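You operate a simulated robot arm through the tools that you are given. There is no shell and no other tool.

The job below is to be done with a simulated robot arm. You get a single attempt, and the scene is never put back.

Task
Swap the stand camera's card for blank card M-25 and test it.
Fine: camera off while the cards change; old card into the Used pocket; then on, lens cap open, and a sharp shot of the print on the board by the camera's own shutter button.
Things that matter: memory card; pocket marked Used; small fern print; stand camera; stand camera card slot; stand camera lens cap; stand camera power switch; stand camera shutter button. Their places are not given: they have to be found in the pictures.

The check looks at the end state, three seconds after you hand in, the way a careful person would. Anything else that was tipped, shoved, dropped, spilled or broken makes it a failure. Lids that push on must go on centred and level and be pressed home; caps that screw on are set level and turned clockwise until they are tight.

Robot
A 7-joint arm with a two-finger parallel gripper, fixed in place. Base frame: the origin is at the foot of the arm, x ahead of it, y to its left, z up. Lengths are in mm, angles in degrees, forces in N, time in s.
With the tool pointing down near the work surface it reaches from about 420 to 920 mm from the base axis. Its first joint turns from -143.0 to 143.0 degrees. Payload 3 kg.
The tool frame sits at the grasp point between the pads (the TCP): z along the fingers, y along the line on which they close. The tips reach 30 mm beyond it. The gripper opens to 94 mm. The fingers are 28 mm wide and 10 mm thick; the gripper's body (50 by 96 mm) begins 55 mm behind the TCP.
Orientation is told as [roll, pitch, yaw] about the base's x, y, z axes, in that order, counted from this pose: with the fingers straight down and closing along the base's y, the tool's x points along the base's -x, its y along +y and its z along -z.

Tools
- The arm moves only by the tool nudge_tool. Its argument "motion" is a list of rows, each an object of numbers (a shift or turn left out is 0, a gripper value left out holds the last): "tx", "ty", "tz": the shift along the tool's x, y, z in units of 40 mm (1.0 is 40 mm); "wx", "wy", "wz": the turn, a rotation vector about the tool's x, y, z in units of 5 degrees (1.0 is 5 degrees); "claw": the opening, from 0 (shut) to 1 (fully open). In form: [{"tx": .., "ty": .., "tz": .., "wx": .., "wy": .., "wz": .., "claw": ..}, ...]. A call has 1 to 20 rows; each row shifts and turns the commanded pose from where the row before left it, along the tool's axes as they then stand. A call with a number of a shift or a turn outside -1 to 1 is refused whole. Each row takes 0.2 s and may step no farther than 50 mm and 8.6 degrees from the row before; otherwise, or with a gripper value out of range, the whole call is refused. A pose out of reach is approached as far as the arm can. The call stops where the force on the tool passes 90 N (or 10 N more than at its start, if that is more) or the arm is blocked; 0.2 s more then pass. Each finger travels about 72 mm/s and halts on what it meets, pressing with about 25 N; the grip force reading is that of the motor and also rises with nothing between the fingers. The clock runs only during rows and for 0.2 s after the last one: add rows that do not move to give the fingers time. The reply holds the time, the measured pose of the TCP, the force on the tool along the base axes, the opening and the grip force, in the units named above and with some noise, with the torque about the TCP (base axes, N m) and any sound that the robot's microphone picked up, and new pictures: "show" is both (left out), scene, wrist or none.
- Cameras (640 x 400 px; columns grow to the right, rows downward): "scene" is fixed at [222.6, 498.4, 1642.1]; the picture's right is [-0.51, -0.86, 0.00], its down [-0.68, 0.40, -0.62] and it looks along [0.53, -0.31, -0.79] (base axes); focal length 323 px, centre (320, 200). "wrist" rides on the gripper at [76, 14, -103] in the tool frame; the picture's right is [-0.18, 0.98, 0.00], its down [-0.75, -0.14, -0.64] and it looks along [-0.63, -0.12, 0.77] (tool axes); focal length 243 px, centre (320, 200).
- probe_pixels(camera, pixels): there is no depth. For up to 12 entries [column, row, z] of the newest picture of that camera ("zoom" is the newest enlarged one), the place [x, y] in the base frame at which the ray of that pixel passes the height z, good to about 2 mm, but the place of the scene camera against the robot may be out by one fixed shift of up to 18 mm in any direction. The clock stands still meanwhile.
- inspect(camera, box): a new picture of the part [left, top, right, bottom] of that camera's present view, enlarged. The clock stands still meanwhile.
- hand_in(): hands the job in; it is judged then, once.

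Unless the task says otherwise, let go and move clear before handing in.

The tools are called as name(argument=value, ...) on one line, values as JSON. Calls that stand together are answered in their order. nudge_tool: Moves the arm, as the interface text tells. Its arguments: {"type":"object","properties":{"motion":{"type":"array"},"show":{"type":"string","enum":["both","scene","wrist","none"]}},"required":["motion"]} The other tools are called the same way: probe_pixels (camera, pixels) gives the place at which the rays of pixels pass given heights; inspect (camera, box) takes an enlarged picture of a part of a camera's view; hand_in () hands the job in.

At the start:

```text
clock: 0.0
tool_pos: [572.8, 127.1, 1290.0]
orientation: [0.0, -0.1, 0.0]
contact_force: [-0.3, -0.1, -0.8]
moment: [0.0, 0.01, -0.01]
finger_gap: 94.0
finger_force: 0.1
```

scene: 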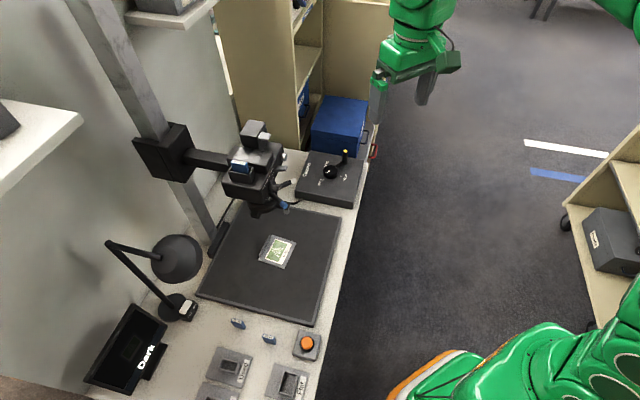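
wrist: 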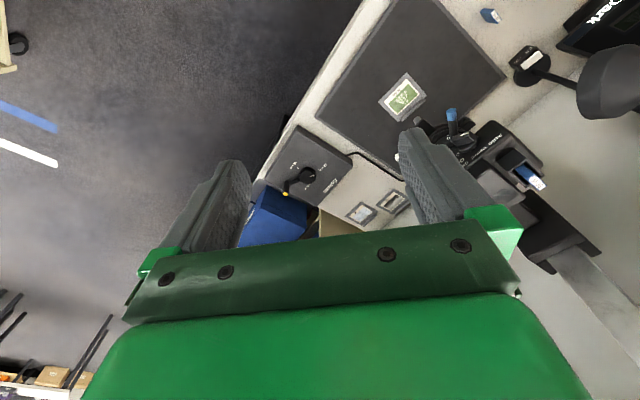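

The scene shows a copy stand with a camera around pixel (255,175), a baseboard with the print at (277,250), cards at (238,323) and (269,338), pockets near (230,365) and (290,383), and an orange button at (307,343). I'll enlarge these regions before moving.

inspect(camera="scene", box=[200, 110, 320, 220])

inspect(camera="scene", box=[190, 300, 350, 400])

inspect(camera="scene", box=[80, 220, 220, 400])

inspect(camera="scene", box=[280, 130, 380, 220])

inspect(camera="wrist", box=[380, 80, 600, 220])

inspect(camera="wrist", box=[240, 110, 420, 240])

```text
3.64 times, centred on (260, 165) of scene
```

zoom: 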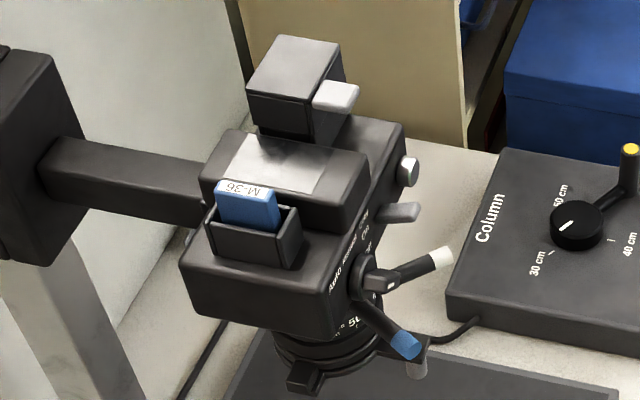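

```text
4.00 times, centred on (270, 350) of scene
```

zoom: 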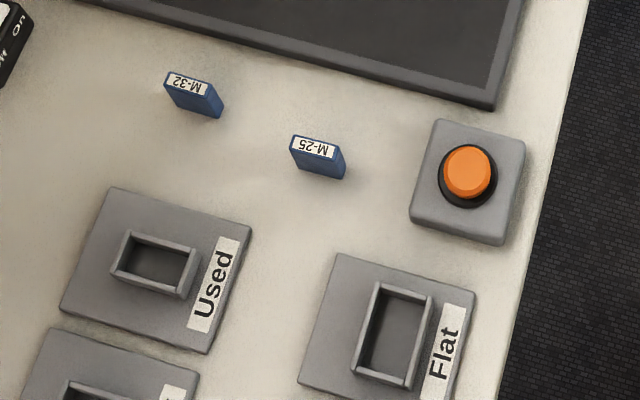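

```text
2.22 times, centred on (150, 310) of scene
```

zoom: 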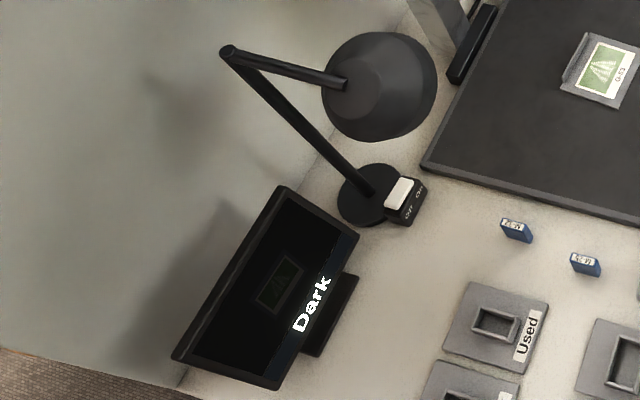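

```text
4.44 times, centred on (330, 175) of scene
```

zoom: 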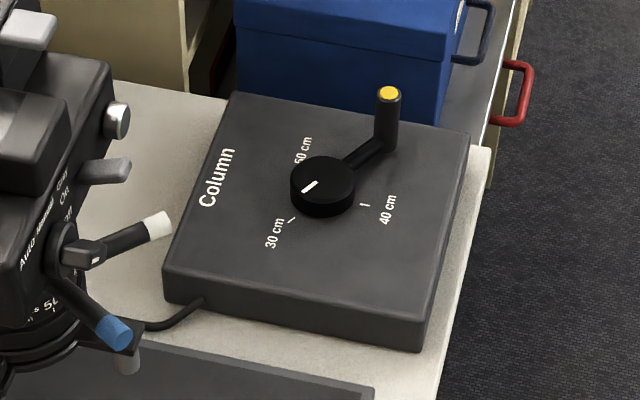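

```text
2.86 times, centred on (490, 150) of wrist
```

zoom: 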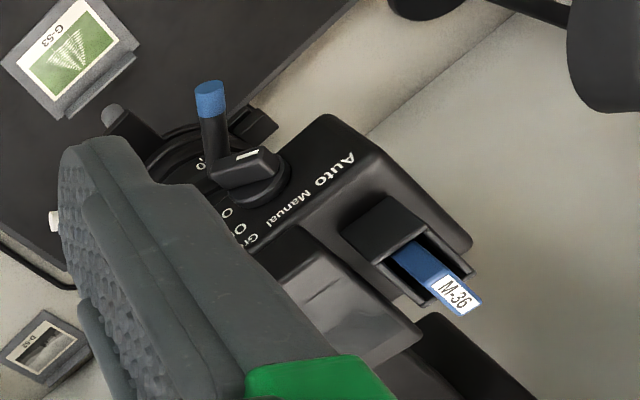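

```text
3.08 times, centred on (330, 175) of wrist
```

zoom: 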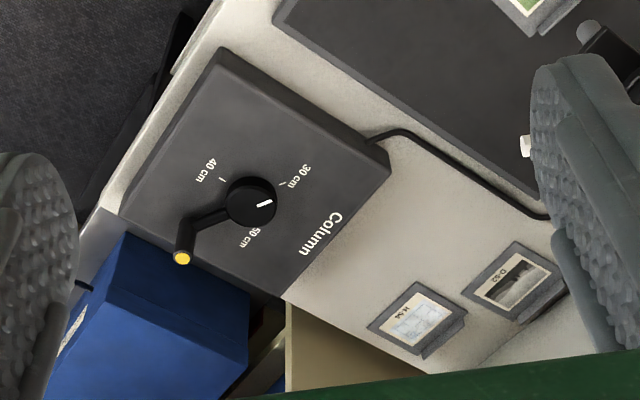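

Triangulating the two views puts the stand camera's card (scene (240,166), wrist (537,182)) near [745, 398, 1119] and the bench print near z≈620. I'll yaw the tool towards the camera's front face, staying well above everything, to get a better look.

nudge_tool(motion=[{"wz": -1, "claw": 1}, {"wz": -1}, {"wz": -1}, {"wz": -1}, {"wz": -1}, {"wz": -1}, {"wz": -1}, {"wz": -1}, {"wz": -1}, {"wz": -1}, {"wz": -1}, {"wz": -1}], show="both")

```text
clock: 2.6
tool_pos: [571.6, 127.6, 1290.9]
orientation: [0.1, -0.1, 60.1]
contact_force: [-1.2, -0.4, 0.4]
moment: [0.0, -0.01, -0.03]
finger_gap: 94.2
finger_force: 0.1
```

scene: 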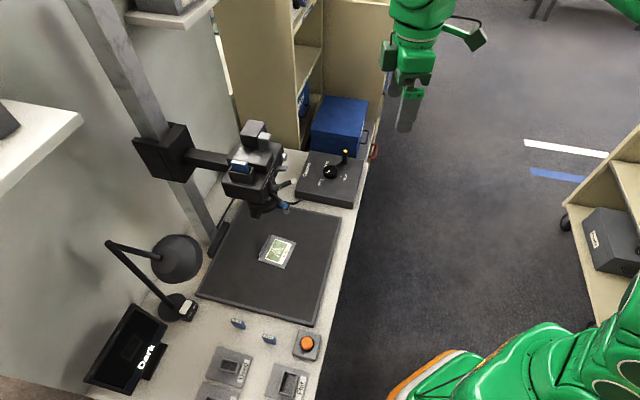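
wrist: 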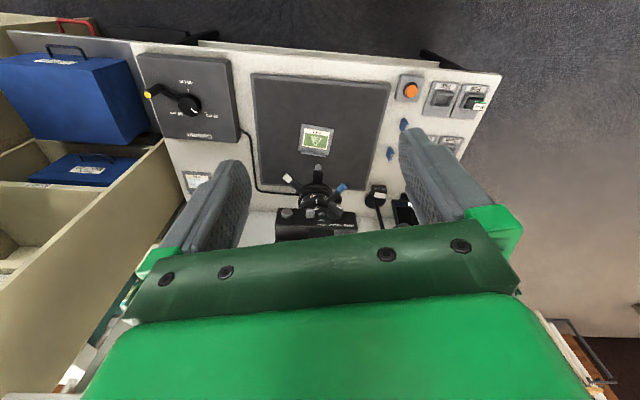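

The wrist view now looks straight at the bench, with the camera at about (315,205), the board print at (317,140), and the pockets at upper right. I'll enlarge the camera, the pockets and the bench.

inspect(camera="wrist", box=[260, 150, 370, 245])

inspect(camera="wrist", box=[380, 60, 510, 160])

inspect(camera="wrist", box=[130, 60, 270, 200])

inspect(camera="wrist", box=[270, 100, 360, 170])

```text
4.21 times, centred on (315, 198) of wrist
```

zoom: 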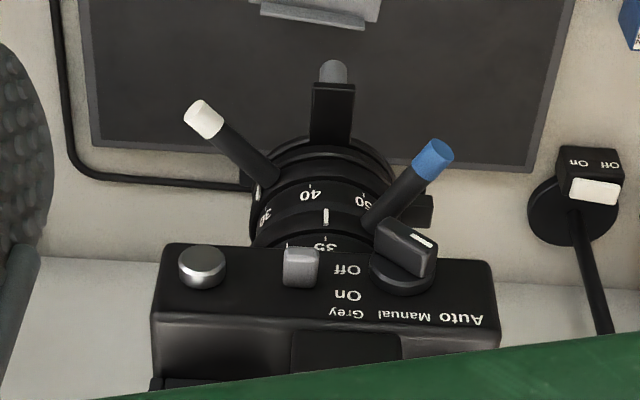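

```text
4.00 times, centred on (445, 110) of wrist
```

zoom: 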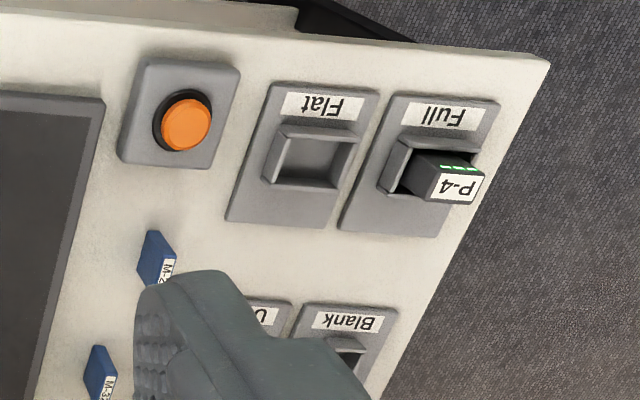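

```text
2.86 times, centred on (200, 130) of wrist
```

zoom: 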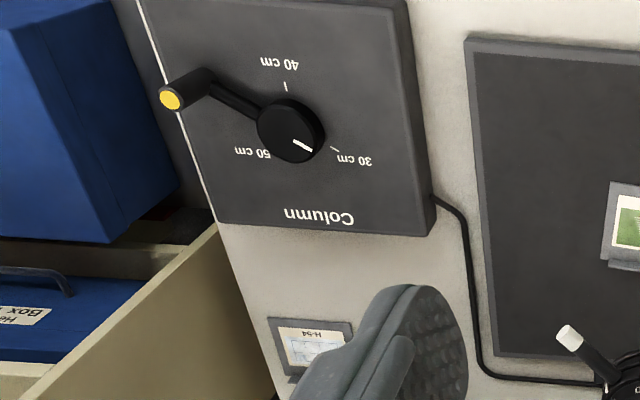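

```text
5.71 times, centred on (315, 135) of wrist
```

zoom: 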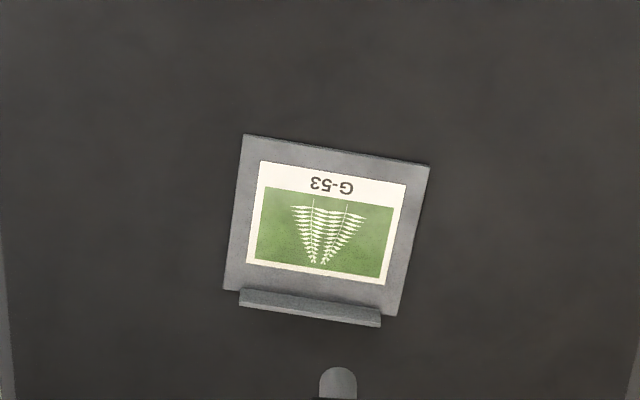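

The front face now reads clearly: silver shutter button at zoom (203,266), power slider at (300,265) by Off/On, mode knob at (405,250), focus/zoom rings with white and blue levers, and the flip cap with a grey knob at (332,80). I'll lower and tilt the wrist for a closer, more level look.

nudge_tool(motion=[{"tz": 0.875}, {"tz": 0.875}, {"tz": 0.875}, {"tz": 0.875}, {"wy": -1}, {"wy": -1}, {"wy": -1}, {"wy": -1}, {"wy": -1}, {"wy": -1}], show="both")

```text
clock: 4.8
tool_pos: [571.3, 127.6, 1148.9]
orientation: [0.0, -29.9, 60.1]
contact_force: [-0.6, -0.4, -0.2]
moment: [0.04, 0.02, -0.01]
finger_gap: 94.1
finger_force: 0.1
```

scene: 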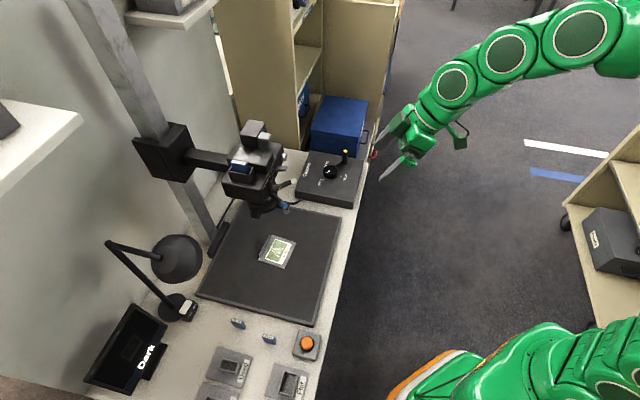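
wrist: 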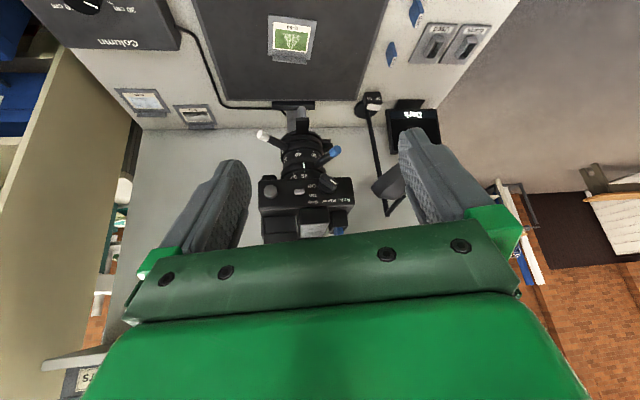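

inspect(camera="wrist", box=[245, 100, 375, 245])

inspect(camera="wrist", box=[260, 120, 360, 185])

inspect(camera="wrist", box=[360, 80, 450, 150])

inspect(camera="wrist", box=[380, 0, 520, 70])

```text
2.76 times, centred on (310, 172) of wrist
```

zoom: 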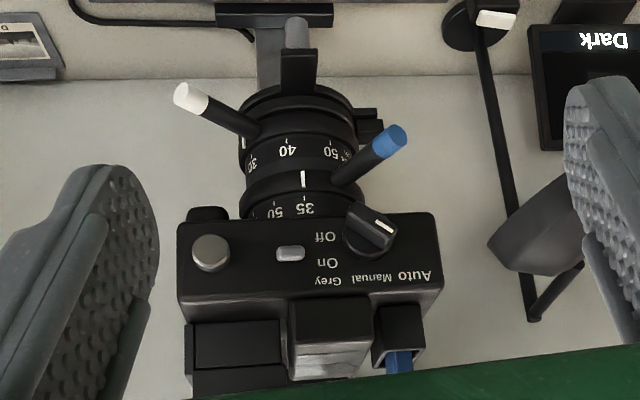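

```text
6.15 times, centred on (310, 152) of wrist
```

zoom: 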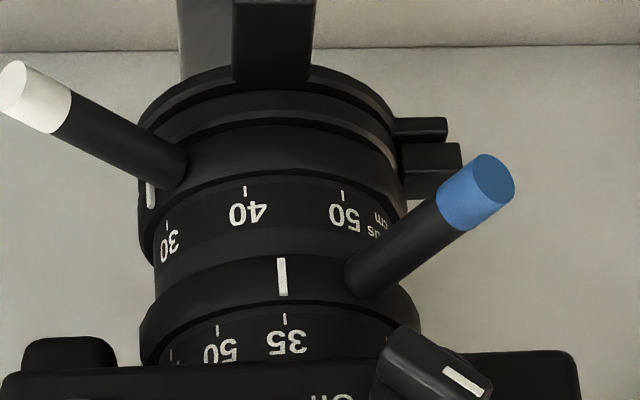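

```text
5.71 times, centred on (405, 115) of wrist
```

zoom: 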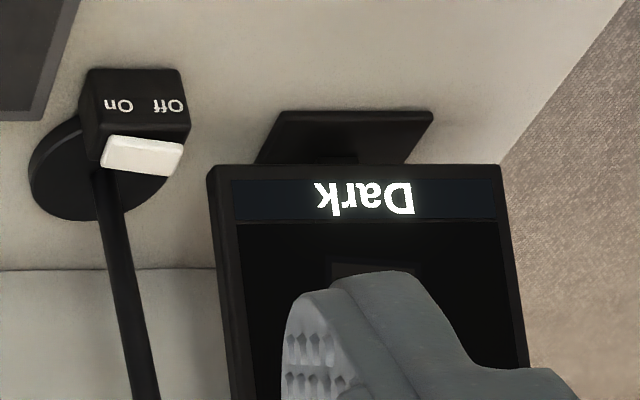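

```text
4.57 times, centred on (450, 35) of wrist
```

zoom: 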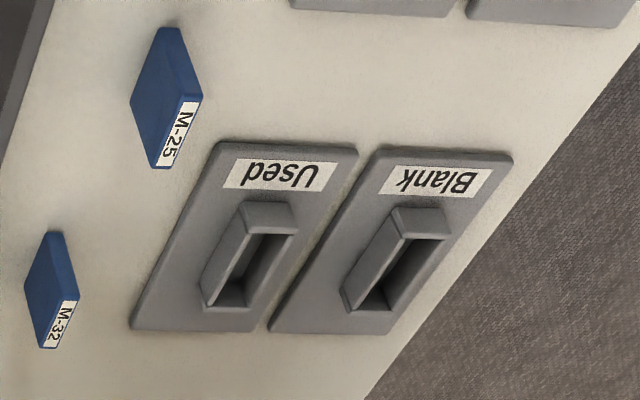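

The front face shows "Off" at (325,238), "On" at (325,263), slider at (290,253), shutter at (210,252), focus scale 30/40/50 and the monitor reading "Dark". I'll zoom and probe rays now, then repeat from a second pose to triangulate.

inspect(camera="wrist", box=[255, 165, 365, 235])

```text
5.71 times, centred on (310, 200) of wrist
```

zoom: 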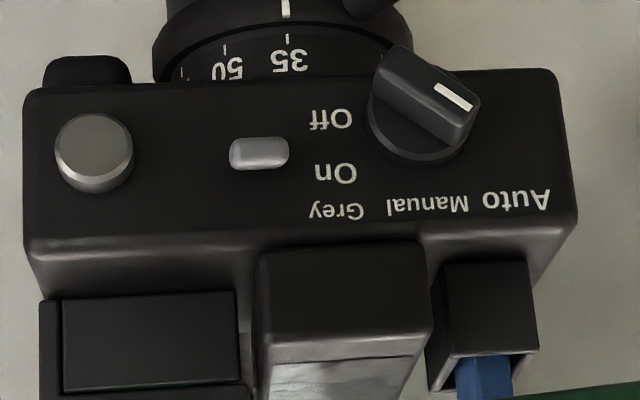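

probe_pixels(camera="zoom", pixels=[[93, 145, 1000], [93, 145, 1100], [260, 150, 1000], [260, 150, 1100], [24, 240, 1000], [24, 240, 1100], [576, 215, 1000], [576, 215, 1100], [335, 173, 1000], [335, 173, 1100], [332, 118, 1000], [332, 118, 1100]])

nudge_tool(motion=[{"tx": 0.8, "tz": -0.2}, {"tx": 0.8, "tz": -0.2}, {"tx": 0.4, "tz": -0.9}, {"tx": 0.4, "tz": -0.9}], show="wrist")

```text
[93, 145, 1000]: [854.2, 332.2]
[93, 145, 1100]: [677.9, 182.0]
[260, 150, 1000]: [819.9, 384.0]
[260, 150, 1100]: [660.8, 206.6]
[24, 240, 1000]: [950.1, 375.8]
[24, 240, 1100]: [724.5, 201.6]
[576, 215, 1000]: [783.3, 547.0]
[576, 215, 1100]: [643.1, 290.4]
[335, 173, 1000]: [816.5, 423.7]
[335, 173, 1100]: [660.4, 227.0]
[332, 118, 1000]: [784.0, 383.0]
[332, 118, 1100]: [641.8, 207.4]
```

```text
clock: 5.8
tool_pos: [509.1, 16.3, 1177.9]
orientation: [0.0, -29.9, 60.1]
contact_force: [0.1, -1.2, 0.0]
moment: [0.0, -0.01, 0.01]
finger_gap: 93.6
finger_force: 0.0
```

wrist: 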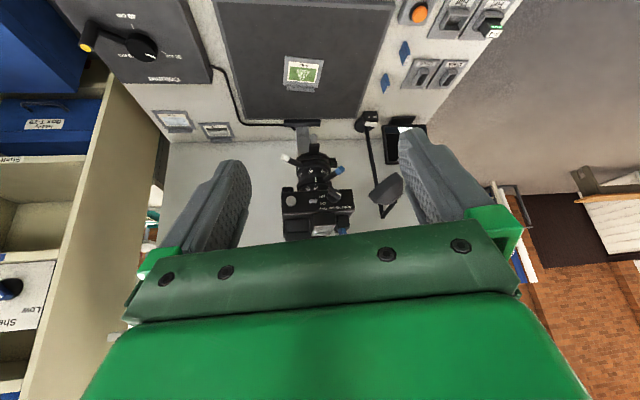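

Moving back made a poor baseline, so I'll shift sideways and forward for a proper triangulating view.

nudge_tool(motion=[{"tx": -0.72, "tz": 0.42, "ty": -0.8}, {"tx": -0.72, "tz": 0.42, "ty": -0.8}, {"tx": -0.72, "tz": 0.42, "ty": -0.8}], show="both")

inspect(camera="wrist", box=[310, 145, 430, 235])

```text
clock: 6.6
tool_pos: [640.8, 54.2, 1176.6]
orientation: [0.0, -29.9, 59.9]
contact_force: [-0.6, 0.1, -0.3]
moment: [0.01, 0.02, -0.01]
finger_gap: 94.0
finger_force: 0.1
```

scene: 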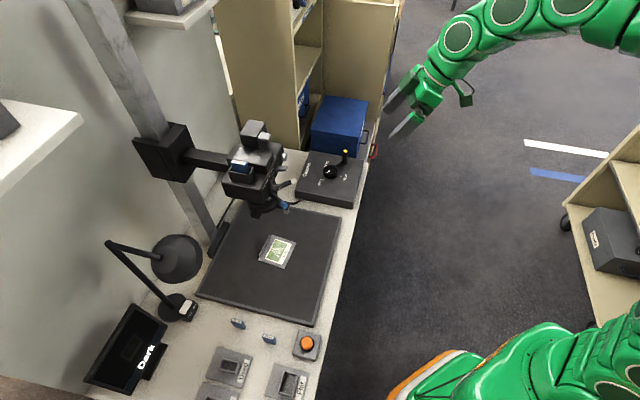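
wrist: 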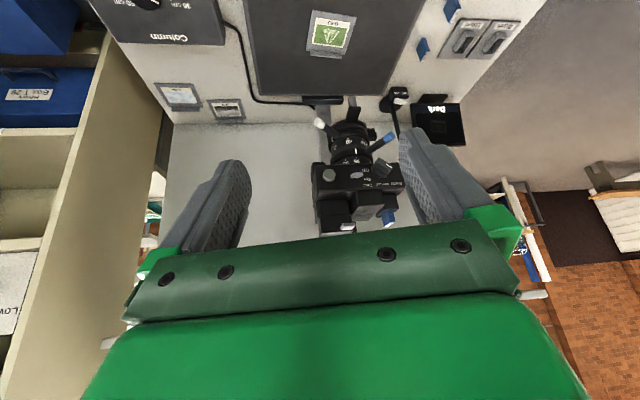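

```text
4.44 times, centred on (370, 190) of wrist
```

zoom: 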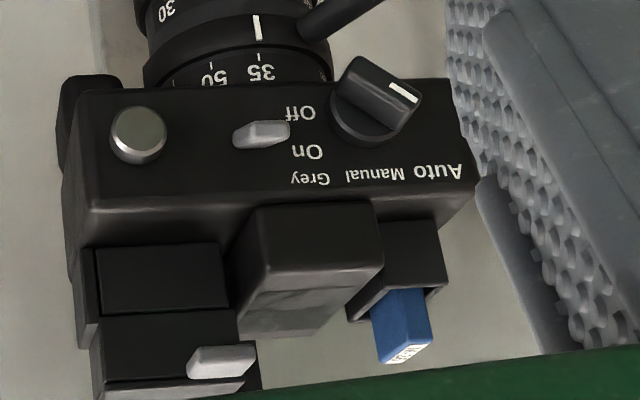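

probe_pixels(camera="zoom", pixels=[[138, 135, 1000], [138, 135, 1100], [248, 135, 1000], [248, 135, 1100], [85, 207, 1000], [85, 207, 1100], [475, 182, 1000], [475, 182, 1100], [307, 152, 1000], [307, 152, 1100], [301, 112, 1000], [301, 112, 1100]])

```text
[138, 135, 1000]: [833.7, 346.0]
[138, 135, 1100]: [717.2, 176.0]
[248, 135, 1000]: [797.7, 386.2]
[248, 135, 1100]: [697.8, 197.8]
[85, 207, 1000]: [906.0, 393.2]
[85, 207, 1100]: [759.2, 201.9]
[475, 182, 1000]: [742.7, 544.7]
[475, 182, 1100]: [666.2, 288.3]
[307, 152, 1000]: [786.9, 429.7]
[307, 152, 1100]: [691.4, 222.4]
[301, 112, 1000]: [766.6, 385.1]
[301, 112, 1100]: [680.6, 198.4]
```

Triangulation gives the On label ≈[740,328,1049], Off ≈[740,329,1031], slider ≈[761,317,1037], and suggests the bench runs at about -40°. I'll check the bench direction from the baseboard edges and items in the scene view.

inspect(camera="scene", box=[180, 190, 360, 400])

```text
1.90 times, centred on (270, 295) of scene
```

zoom: 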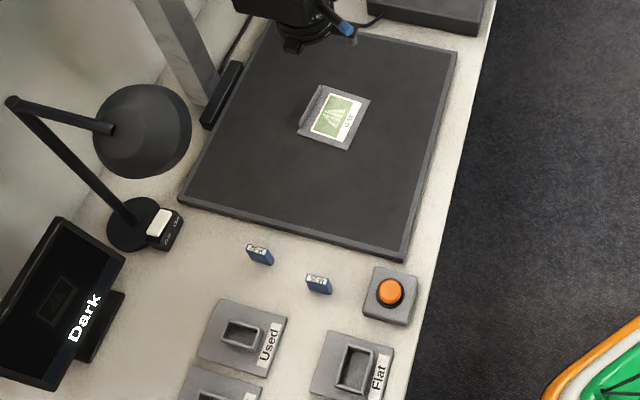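

probe_pixels(camera="zoom", pixels=[[181, 194, 615], [404, 252, 615], [456, 50, 615], [491, 1, 610], [406, 399, 610], [258, 253, 640], [318, 283, 640], [242, 333, 620], [345, 118, 620], [265, 30, 615]])

```text
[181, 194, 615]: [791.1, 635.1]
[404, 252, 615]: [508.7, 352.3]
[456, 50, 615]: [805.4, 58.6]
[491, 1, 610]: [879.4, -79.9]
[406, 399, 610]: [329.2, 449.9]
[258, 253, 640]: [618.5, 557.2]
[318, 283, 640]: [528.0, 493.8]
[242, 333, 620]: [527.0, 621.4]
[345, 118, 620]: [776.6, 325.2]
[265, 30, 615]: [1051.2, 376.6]
```

The board edges run at exactly 45° (A→B and B→C both ±45°), so the camera's front normal is [-0.707,-0.707]. I'll return the tool to vertical, yaw 45°, and go high over the camera's front to look down at the card slot.

nudge_tool(motion=[{"wy": 1}, {"wy": 1}, {"wy": 1}, {"wy": 1}, {"wy": 1}, {"wy": 1}, {"wz": 1}, {"wz": 1}, {"wz": 1}, {"tz": -0.943}, {"tz": -0.943}, {"tz": -0.943}, {"tx": -0.6, "ty": 0.712}, {"tx": -0.6, "ty": 0.712}, {"tx": -0.6, "ty": 0.712}, {"tx": -0.6, "ty": 0.712}, {"tx": -0.6, "ty": 0.712}, {"tx": -0.6, "ty": 0.712}, {"tx": -0.6, "ty": 0.712}], show="both")

inspect(camera="wrist", box=[240, 120, 400, 230])

```text
clock: 10.6
tool_pos: [620.5, 296.6, 1269.6]
orientation: [0.0, 0.0, 44.9]
contact_force: [1.2, -1.0, 0.6]
moment: [0.02, 0.0, -0.01]
finger_gap: 94.0
finger_force: 0.1
out of reach, approached as far as the arm can: row 17, 19
```

scene: 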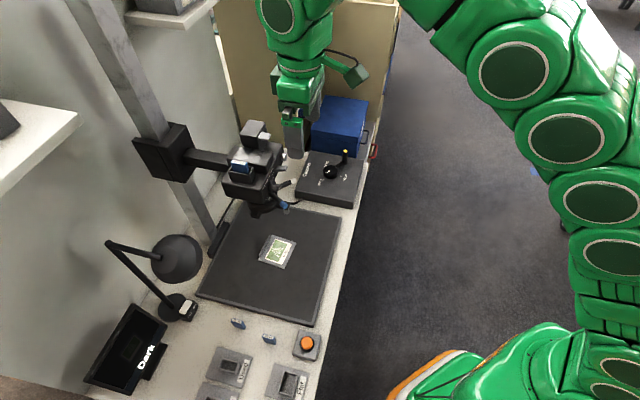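
wrist: 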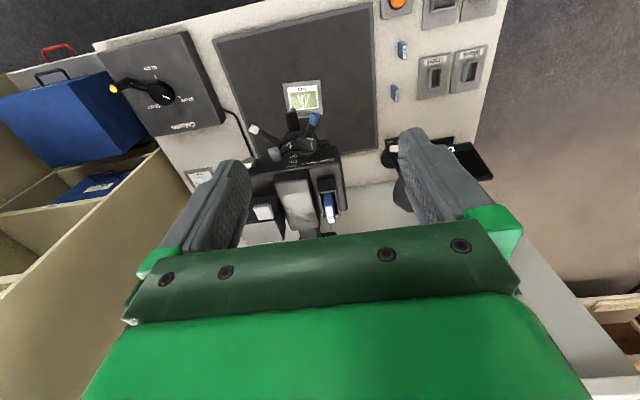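

```text
3.64 times, centred on (320, 175) of wrist
```

zoom: 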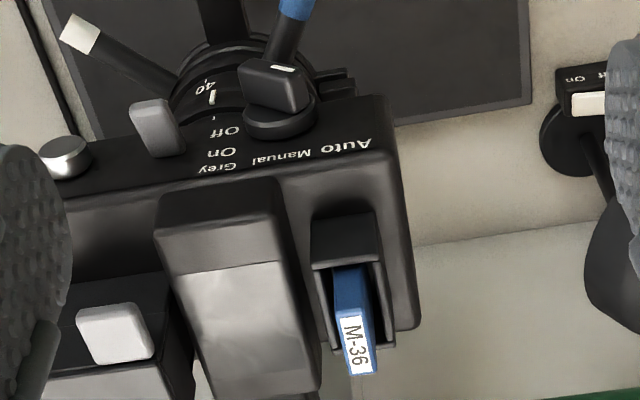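

Several rows hit the reach limit at z≈1290, so vertical poses high and far are limited. I'll zoom tightly on the card slot at wrist (328,205) and the mode/switch area.

inspect(camera="wrist", box=[300, 165, 360, 230])

inspect(camera="scene", box=[215, 140, 285, 185])

inspect(camera="wrist", box=[380, 20, 490, 110])

```text
6.15 times, centred on (330, 198) of wrist
```

zoom: 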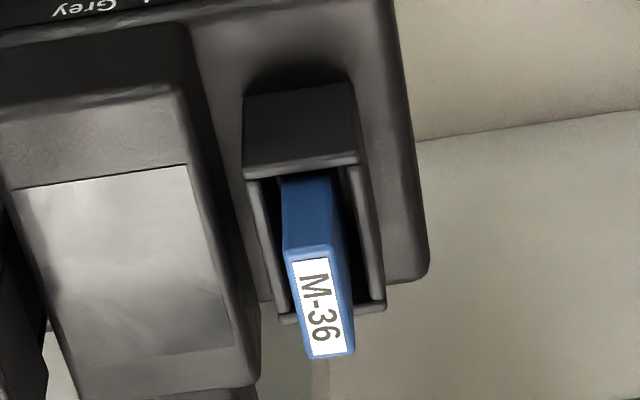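

```text
8.89 times, centred on (250, 162) of scene
```

zoom: 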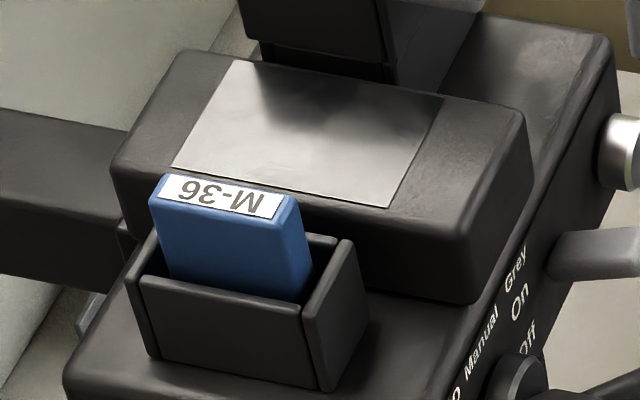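

```text
4.44 times, centred on (435, 65) of wrist
```

zoom: 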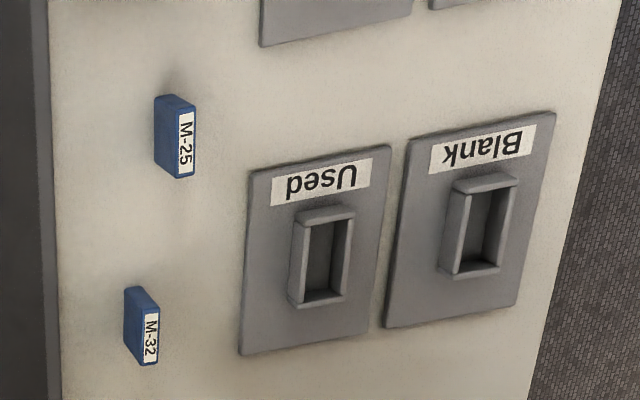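

The slot is an open-topped box with card M-36 standing in it, its wide side along depth and thin side along the bench, and label text oriented the same as M-25's. I'll re-zoom and probe rays of card, housing and hump for triangulation.

inspect(camera="wrist", box=[300, 165, 360, 230])

probe_pixels(camera="zoom", pixels=[[289, 262, 1120], [330, 256, 1120], [353, 352, 1120], [312, 358, 1120], [289, 262, 1090], [353, 352, 1090], [247, 170, 1095], [358, 160, 1095], [385, 308, 1095], [283, 320, 1095], [188, 165, 1120], [245, 350, 1120]])

```text
6.15 times, centred on (330, 198) of wrist
```

zoom: 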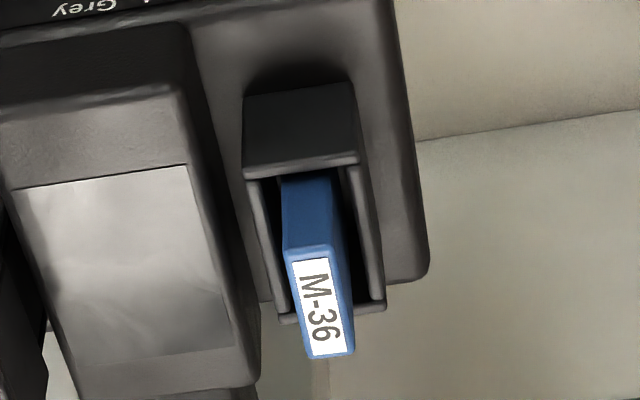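

```text
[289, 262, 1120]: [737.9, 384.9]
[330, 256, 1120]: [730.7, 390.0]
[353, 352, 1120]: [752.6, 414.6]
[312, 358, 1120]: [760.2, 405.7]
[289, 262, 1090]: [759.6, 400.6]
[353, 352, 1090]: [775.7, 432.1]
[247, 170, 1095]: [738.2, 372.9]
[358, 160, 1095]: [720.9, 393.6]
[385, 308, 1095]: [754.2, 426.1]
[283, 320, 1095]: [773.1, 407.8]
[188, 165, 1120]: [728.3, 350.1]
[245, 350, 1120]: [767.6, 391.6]
```

Assuming the card top is at z=1120, its centre is ≈(745,399) and the housing centre ≈(746,400). I'll compare with scene rays to fix the hump height beside the slot.

probe_pixels(camera="zoom", pixels=[[187, 92, 1120], [187, 92, 1090], [188, 165, 1120], [188, 165, 1090], [222, 352, 1120], [222, 352, 1090], [333, 355, 1120], [310, 258, 1120]])

inspect(camera="scene", box=[215, 140, 285, 185])

probe_pixels(camera="zoom", pixels=[[163, 174, 1120], [285, 194, 1120], [274, 218, 1120], [163, 200, 1120], [470, 238, 1120], [470, 238, 1090], [391, 207, 1120], [391, 207, 1090], [171, 167, 1120], [171, 167, 1090], [347, 240, 1095], [304, 310, 1095]])

```text
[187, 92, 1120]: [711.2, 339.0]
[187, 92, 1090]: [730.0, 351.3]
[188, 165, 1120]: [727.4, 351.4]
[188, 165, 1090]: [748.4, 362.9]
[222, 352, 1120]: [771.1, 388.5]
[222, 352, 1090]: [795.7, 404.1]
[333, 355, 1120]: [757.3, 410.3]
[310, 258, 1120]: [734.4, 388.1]
```

```text
8.89 times, centred on (250, 162) of scene
```

zoom: 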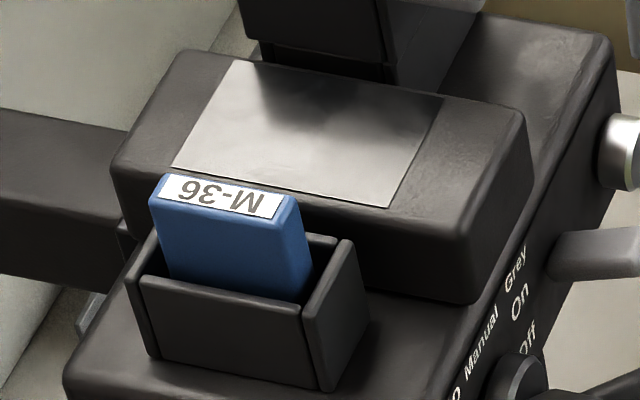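

```text
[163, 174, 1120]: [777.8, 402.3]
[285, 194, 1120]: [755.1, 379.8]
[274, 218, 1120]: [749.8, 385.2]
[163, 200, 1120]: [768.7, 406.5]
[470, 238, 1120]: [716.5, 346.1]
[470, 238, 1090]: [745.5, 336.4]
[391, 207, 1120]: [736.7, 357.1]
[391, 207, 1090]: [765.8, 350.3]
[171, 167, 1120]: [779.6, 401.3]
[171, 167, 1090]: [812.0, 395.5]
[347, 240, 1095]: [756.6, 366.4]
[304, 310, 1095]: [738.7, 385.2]
```

Cross-checking with an earlier view gives card top z≈1120 at ≈(745,399), with the housing rim ≈1097 and the hump ≈1098, so the card protrudes enough to grip. Now I'll back off to a frontal view at yaw 45° and tilt −45° to localise the slider, shutter and cap.

nudge_tool(motion=[{"tx": 0.553, "ty": -0.475, "tz": 0.435}, {"tx": 0.553, "ty": -0.475, "tz": 0.435}, {"tx": 0.553, "ty": -0.475, "tz": 0.435}, {"tx": 0.553, "ty": -0.475, "tz": 0.435}, {"wy": -1}, {"wy": -1}, {"wy": -1}, {"wy": -1}, {"wy": -1}, {"wy": -1}, {"wy": -1}, {"wy": -1}, {"wy": -1}], show="wrist")

inspect(camera="wrist", box=[230, 70, 400, 200])

```text
clock: 13.4
tool_pos: [611.0, 181.6, 1200.3]
orientation: [-0.1, -45.1, 44.9]
contact_force: [0.2, 0.6, 0.5]
moment: [0.01, 0.02, 0.02]
finger_gap: 94.2
finger_force: 0.0
```

wrist: 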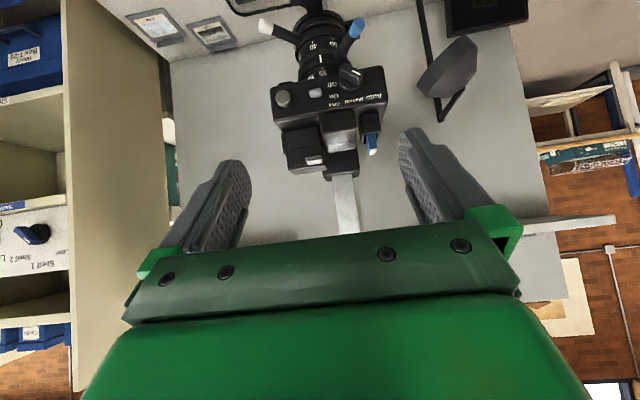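

```text
3.08 times, centred on (315, 135) of wrist
```

zoom: 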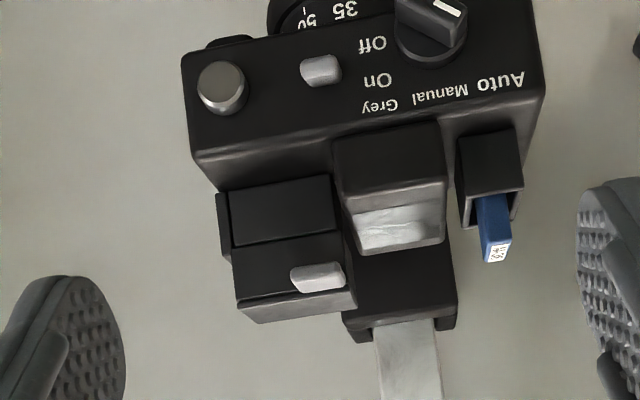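

probe_pixels(camera="zoom", pixels=[[222, 90, 1000], [222, 90, 1100], [320, 71, 1000], [320, 71, 1100], [378, 80, 1000], [378, 80, 1100], [372, 43, 1000], [372, 43, 1100], [497, 253, 1100], [497, 253, 1130], [197, 155, 1000], [197, 155, 1100]])

nudge_tool(motion=[{"tx": 0.66, "tz": 0.66}, {"tx": 0.66, "tz": 0.66}, {"tx": 0.66, "tz": 0.66}, {"tx": 0.5, "tz": 0.5}], show="wrist")

inspect(camera="wrist", box=[230, 110, 400, 240])

```text
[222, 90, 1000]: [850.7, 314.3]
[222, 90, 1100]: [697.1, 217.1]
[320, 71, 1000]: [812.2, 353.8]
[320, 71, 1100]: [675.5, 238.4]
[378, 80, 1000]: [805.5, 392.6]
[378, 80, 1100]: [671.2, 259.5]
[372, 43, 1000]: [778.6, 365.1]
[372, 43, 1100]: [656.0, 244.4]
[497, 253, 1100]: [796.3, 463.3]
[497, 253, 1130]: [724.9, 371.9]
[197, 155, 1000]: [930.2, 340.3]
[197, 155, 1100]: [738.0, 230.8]
```

```text
clock: 14.4
tool_pos: [609.9, 180.7, 1061.5]
orientation: [0.0, -44.9, 45.0]
contact_force: [0.2, -0.2, 0.0]
moment: [-0.01, -0.01, 0.01]
finger_gap: 94.2
finger_force: 0.0
```

wrist: 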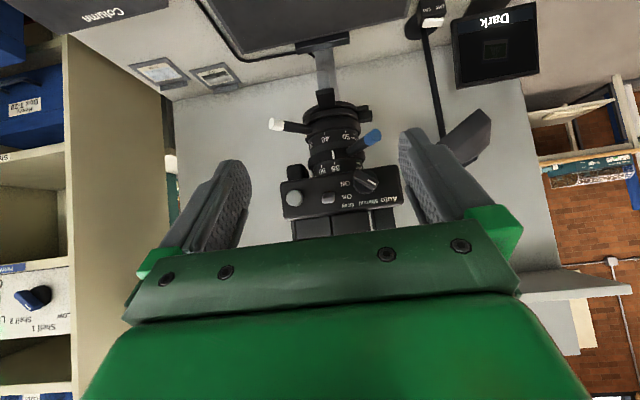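

```text
3.08 times, centred on (315, 175) of wrist
```

zoom: 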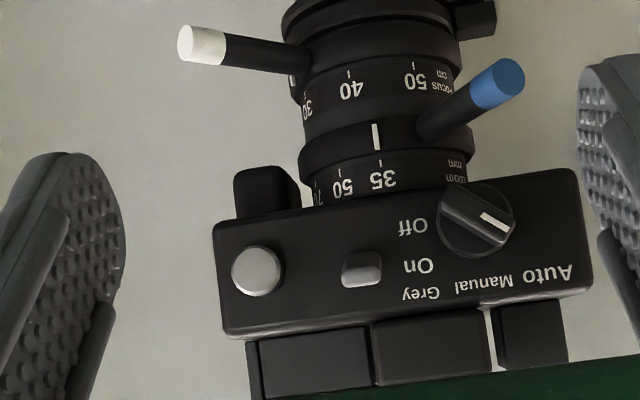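

probe_pixels(camera="zoom", pixels=[[255, 270, 1000], [255, 270, 1060], [361, 268, 1000], [361, 268, 1060], [418, 265, 1000], [418, 265, 1060], [412, 227, 1000], [412, 227, 1060], [228, 330, 1000], [228, 330, 1060], [475, 222, 1000], [475, 222, 1060]])

inspect(camera="wrist", box=[255, 80, 395, 170])

inspect(camera="wrist", box=[410, 0, 550, 90])

```text
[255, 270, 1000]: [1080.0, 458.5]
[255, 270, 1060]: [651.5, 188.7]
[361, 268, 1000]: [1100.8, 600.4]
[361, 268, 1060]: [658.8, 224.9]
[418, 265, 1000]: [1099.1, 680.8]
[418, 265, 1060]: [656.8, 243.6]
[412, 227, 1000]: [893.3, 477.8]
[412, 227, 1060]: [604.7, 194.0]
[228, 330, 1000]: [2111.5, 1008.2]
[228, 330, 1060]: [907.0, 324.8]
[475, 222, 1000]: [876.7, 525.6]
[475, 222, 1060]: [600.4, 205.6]
```

```text
4.44 times, centred on (325, 125) of wrist
```

zoom: 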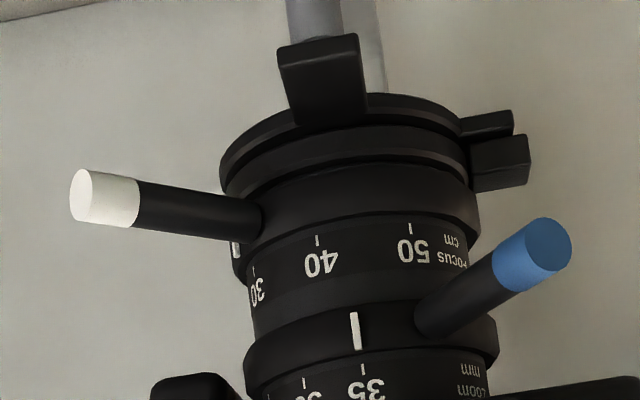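

```text
4.44 times, centred on (480, 45) of wrist
```

zoom: 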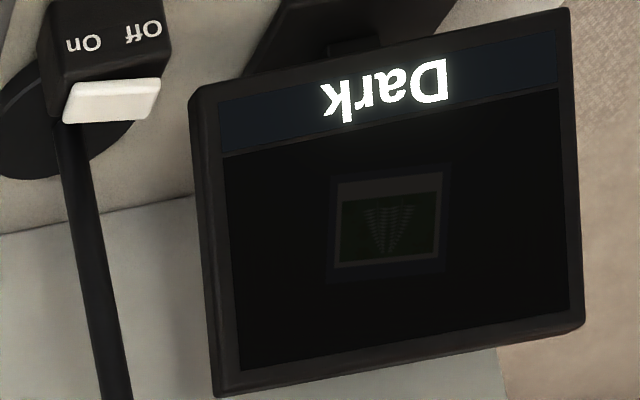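

Triangulation from two heights agrees well: slider front ≈ (u316, v738, z1048, i.e. at On, with Off at z≈1032), shutter ≈(788,274.5,1041), and front face at v≈755. I'll close the fingers and bring the tool horizontal, ready to push the power slider down.

nudge_tool(motion=[{"wy": -1, "claw": 0}, {"wy": -1}, {"wy": -1}, {"wy": -1}, {"wy": -1}, {"wy": -1}, {"wy": -1}, {"wy": -1}, {"wy": -1}], show="both")

```text
clock: 16.4
tool_pos: [611.4, 180.1, 1060.8]
orientation: [0.0, -70.0, 44.9]
contact_force: [0.7, 0.3, -0.3]
moment: [-0.02, 0.0, 0.03]
finger_gap: 0.0
finger_force: 24.7
out of reach, approached as far as the arm can: row 6, 7, 8, 9
```

scene: 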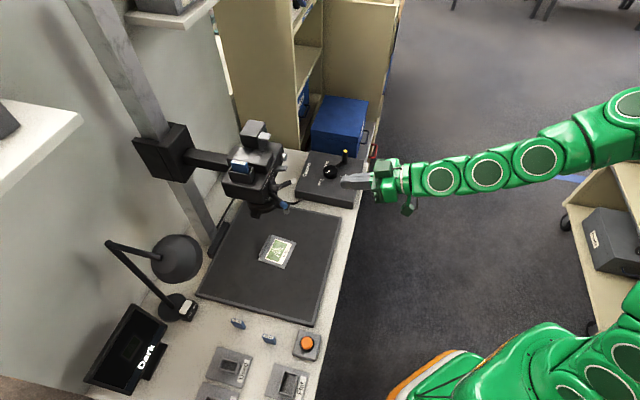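
wrist: 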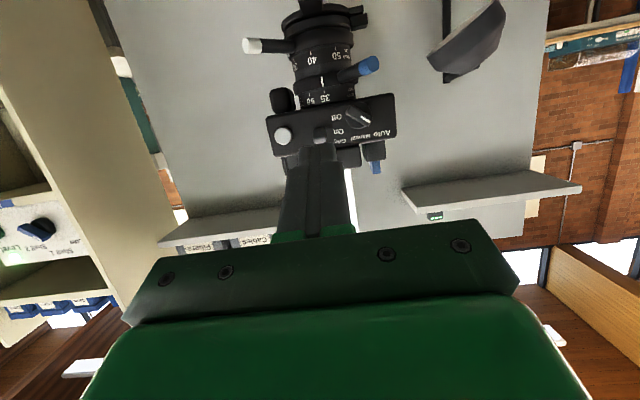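

At this close range the arm stopped at −70° tilt. I'll go forward and slightly up, then finish turning to horizontal.

nudge_tool(motion=[{"tx": -0.473, "tz": 0.715, "ty": -0.097}, {"tx": -0.473, "tz": 0.715, "ty": -0.097}, {"tx": -0.473, "tz": 0.715, "ty": -0.097}, {"wy": -1}, {"wy": -1}, {"wy": -1}, {"wy": -1}], show="both")

```text
clock: 18.0
tool_pos: [689.4, 243.2, 1083.1]
orientation: [99.1, -89.9, -53.9]
contact_force: [0.4, -0.2, -0.3]
moment: [0.01, 0.0, 0.01]
finger_gap: 0.1
finger_force: 24.8
```

scene: 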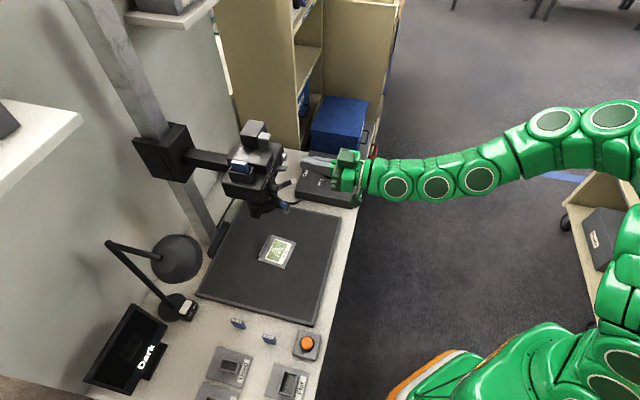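
wrist: 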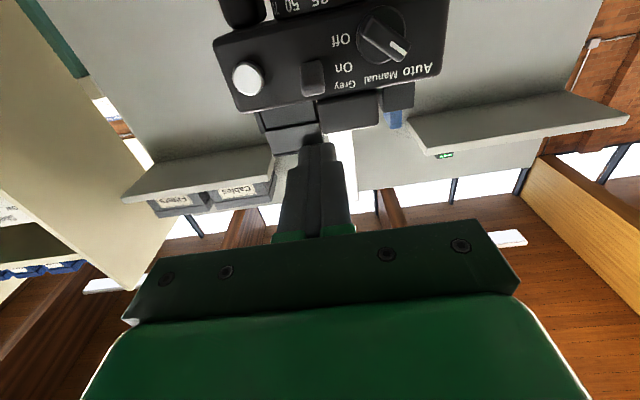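

The tool is horizontal at u≈315.5, v≈659, z≈1083, in line with the slider. I'll advance until the tips are just in front of the face, above the slider, and check.

nudge_tool(motion=[{"tz": 0.5, "ty": -0.02}, {"tz": 0.5}, {"tz": 0.5}], show="wrist")

inspect(camera="wrist", box=[220, 0, 460, 180])

inspect(camera="scene", box=[215, 130, 315, 215])

```text
clock: 18.8
tool_pos: [732.9, 284.8, 1085.3]
orientation: [135.3, -89.9, -90.2]
contact_force: [0.8, -0.2, 0.1]
moment: [-0.04, 0.03, 0.0]
finger_gap: 0.0
finger_force: 25.2
```

wrist: 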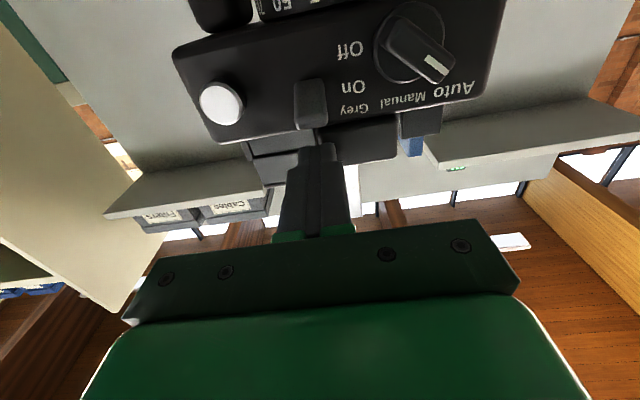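

```text
2.22 times, centred on (340, 90) of wrist
```

zoom: 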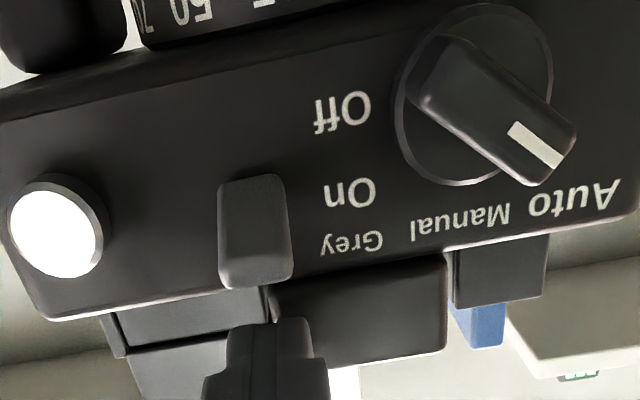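

```text
4.71 times, centred on (265, 172) of scene
```

zoom: 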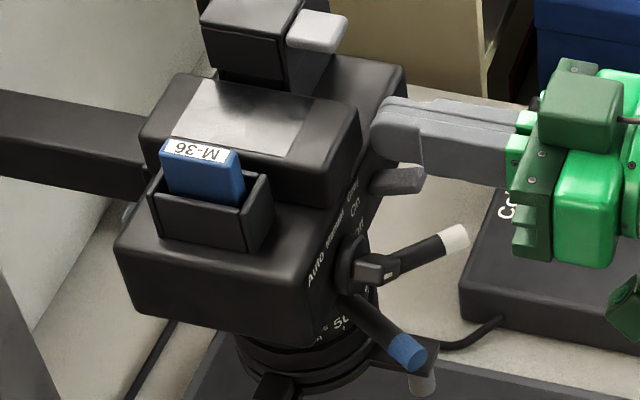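

The fingertips are directly above the grey slider (inspect (265,330) vs slider (255,235)). I'll press down in small steps.

nudge_tool(motion=[{"tx": 0.2}, {"tx": 0.15}, {"tx": 0.1}, {"tx": 0.1}, {"tx": 0.1}, {"tx": 0.1}], show="wrist")

inspect(camera="wrist", box=[220, 0, 460, 180])

```text
clock: 20.2
tool_pos: [733.1, 283.7, 1057.7]
orientation: [-158.6, -89.7, -156.2]
contact_force: [-5.4, 3.3, 24.7]
moment: [0.53, -0.51, 0.32]
finger_gap: 0.1
finger_force: 24.9
```

wrist: 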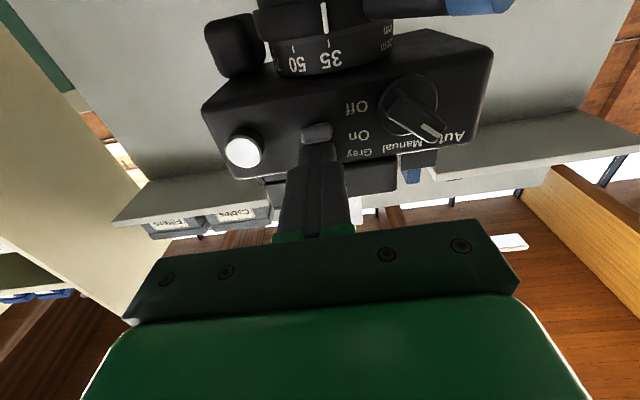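

```text
2.22 times, centred on (340, 90) of wrist
```

zoom: 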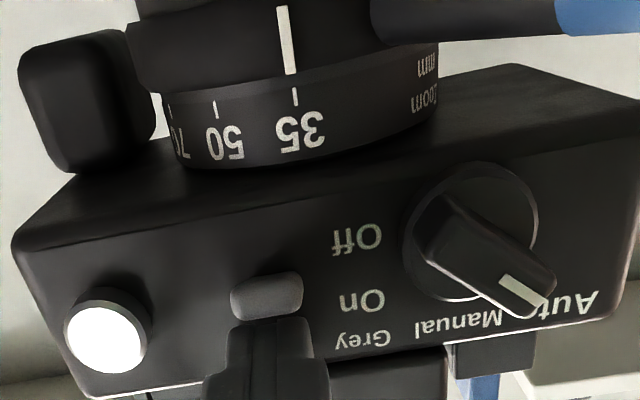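

The slider is being pressed with ~25 N upward reaction and is moving; I'll continue a bit farther down.

nudge_tool(motion=[{"tx": 0.08}, {"tx": 0.08}], show="both")

inspect(camera="wrist", box=[220, 0, 460, 180])

inspect(camera="scene", box=[80, 300, 180, 400])

```text
clock: 20.9
tool_pos: [733.4, 285.3, 1057.3]
orientation: [-165.9, -88.9, -149.2]
contact_force: [-7.5, -3.5, 11.9]
moment: [0.23, -0.13, 0.07]
finger_gap: 0.1
finger_force: 25.0
stopped in row 2: the force on the tool passed its limit at 94 N (the readings are from after the stop); the commanded pose is now the measured one
```

scene: 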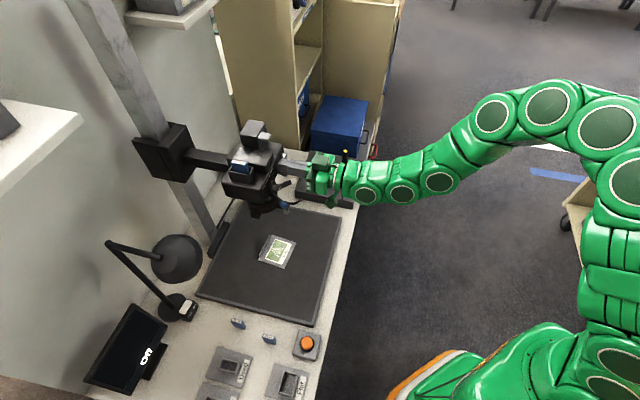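
wrist: 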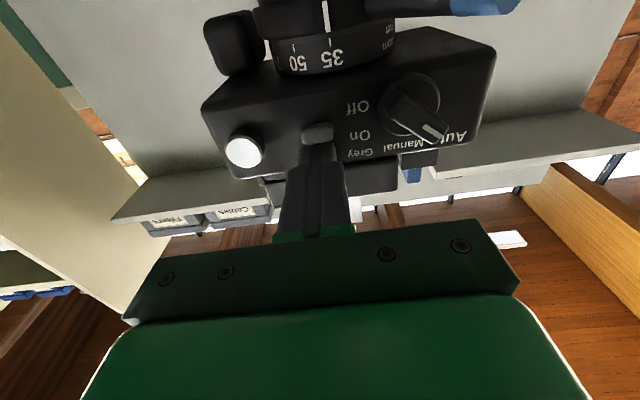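

```text
2.22 times, centred on (340, 90) of wrist
```

zoom: 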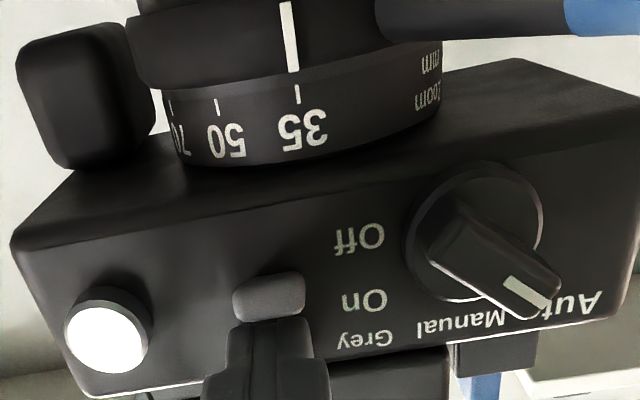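

```text
4.00 times, centred on (130, 350) of scene
```

zoom: 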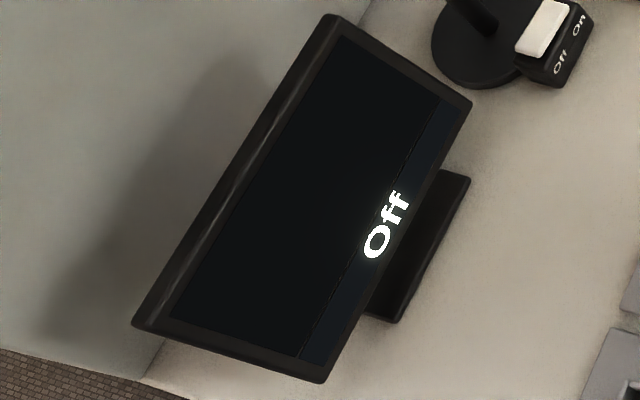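

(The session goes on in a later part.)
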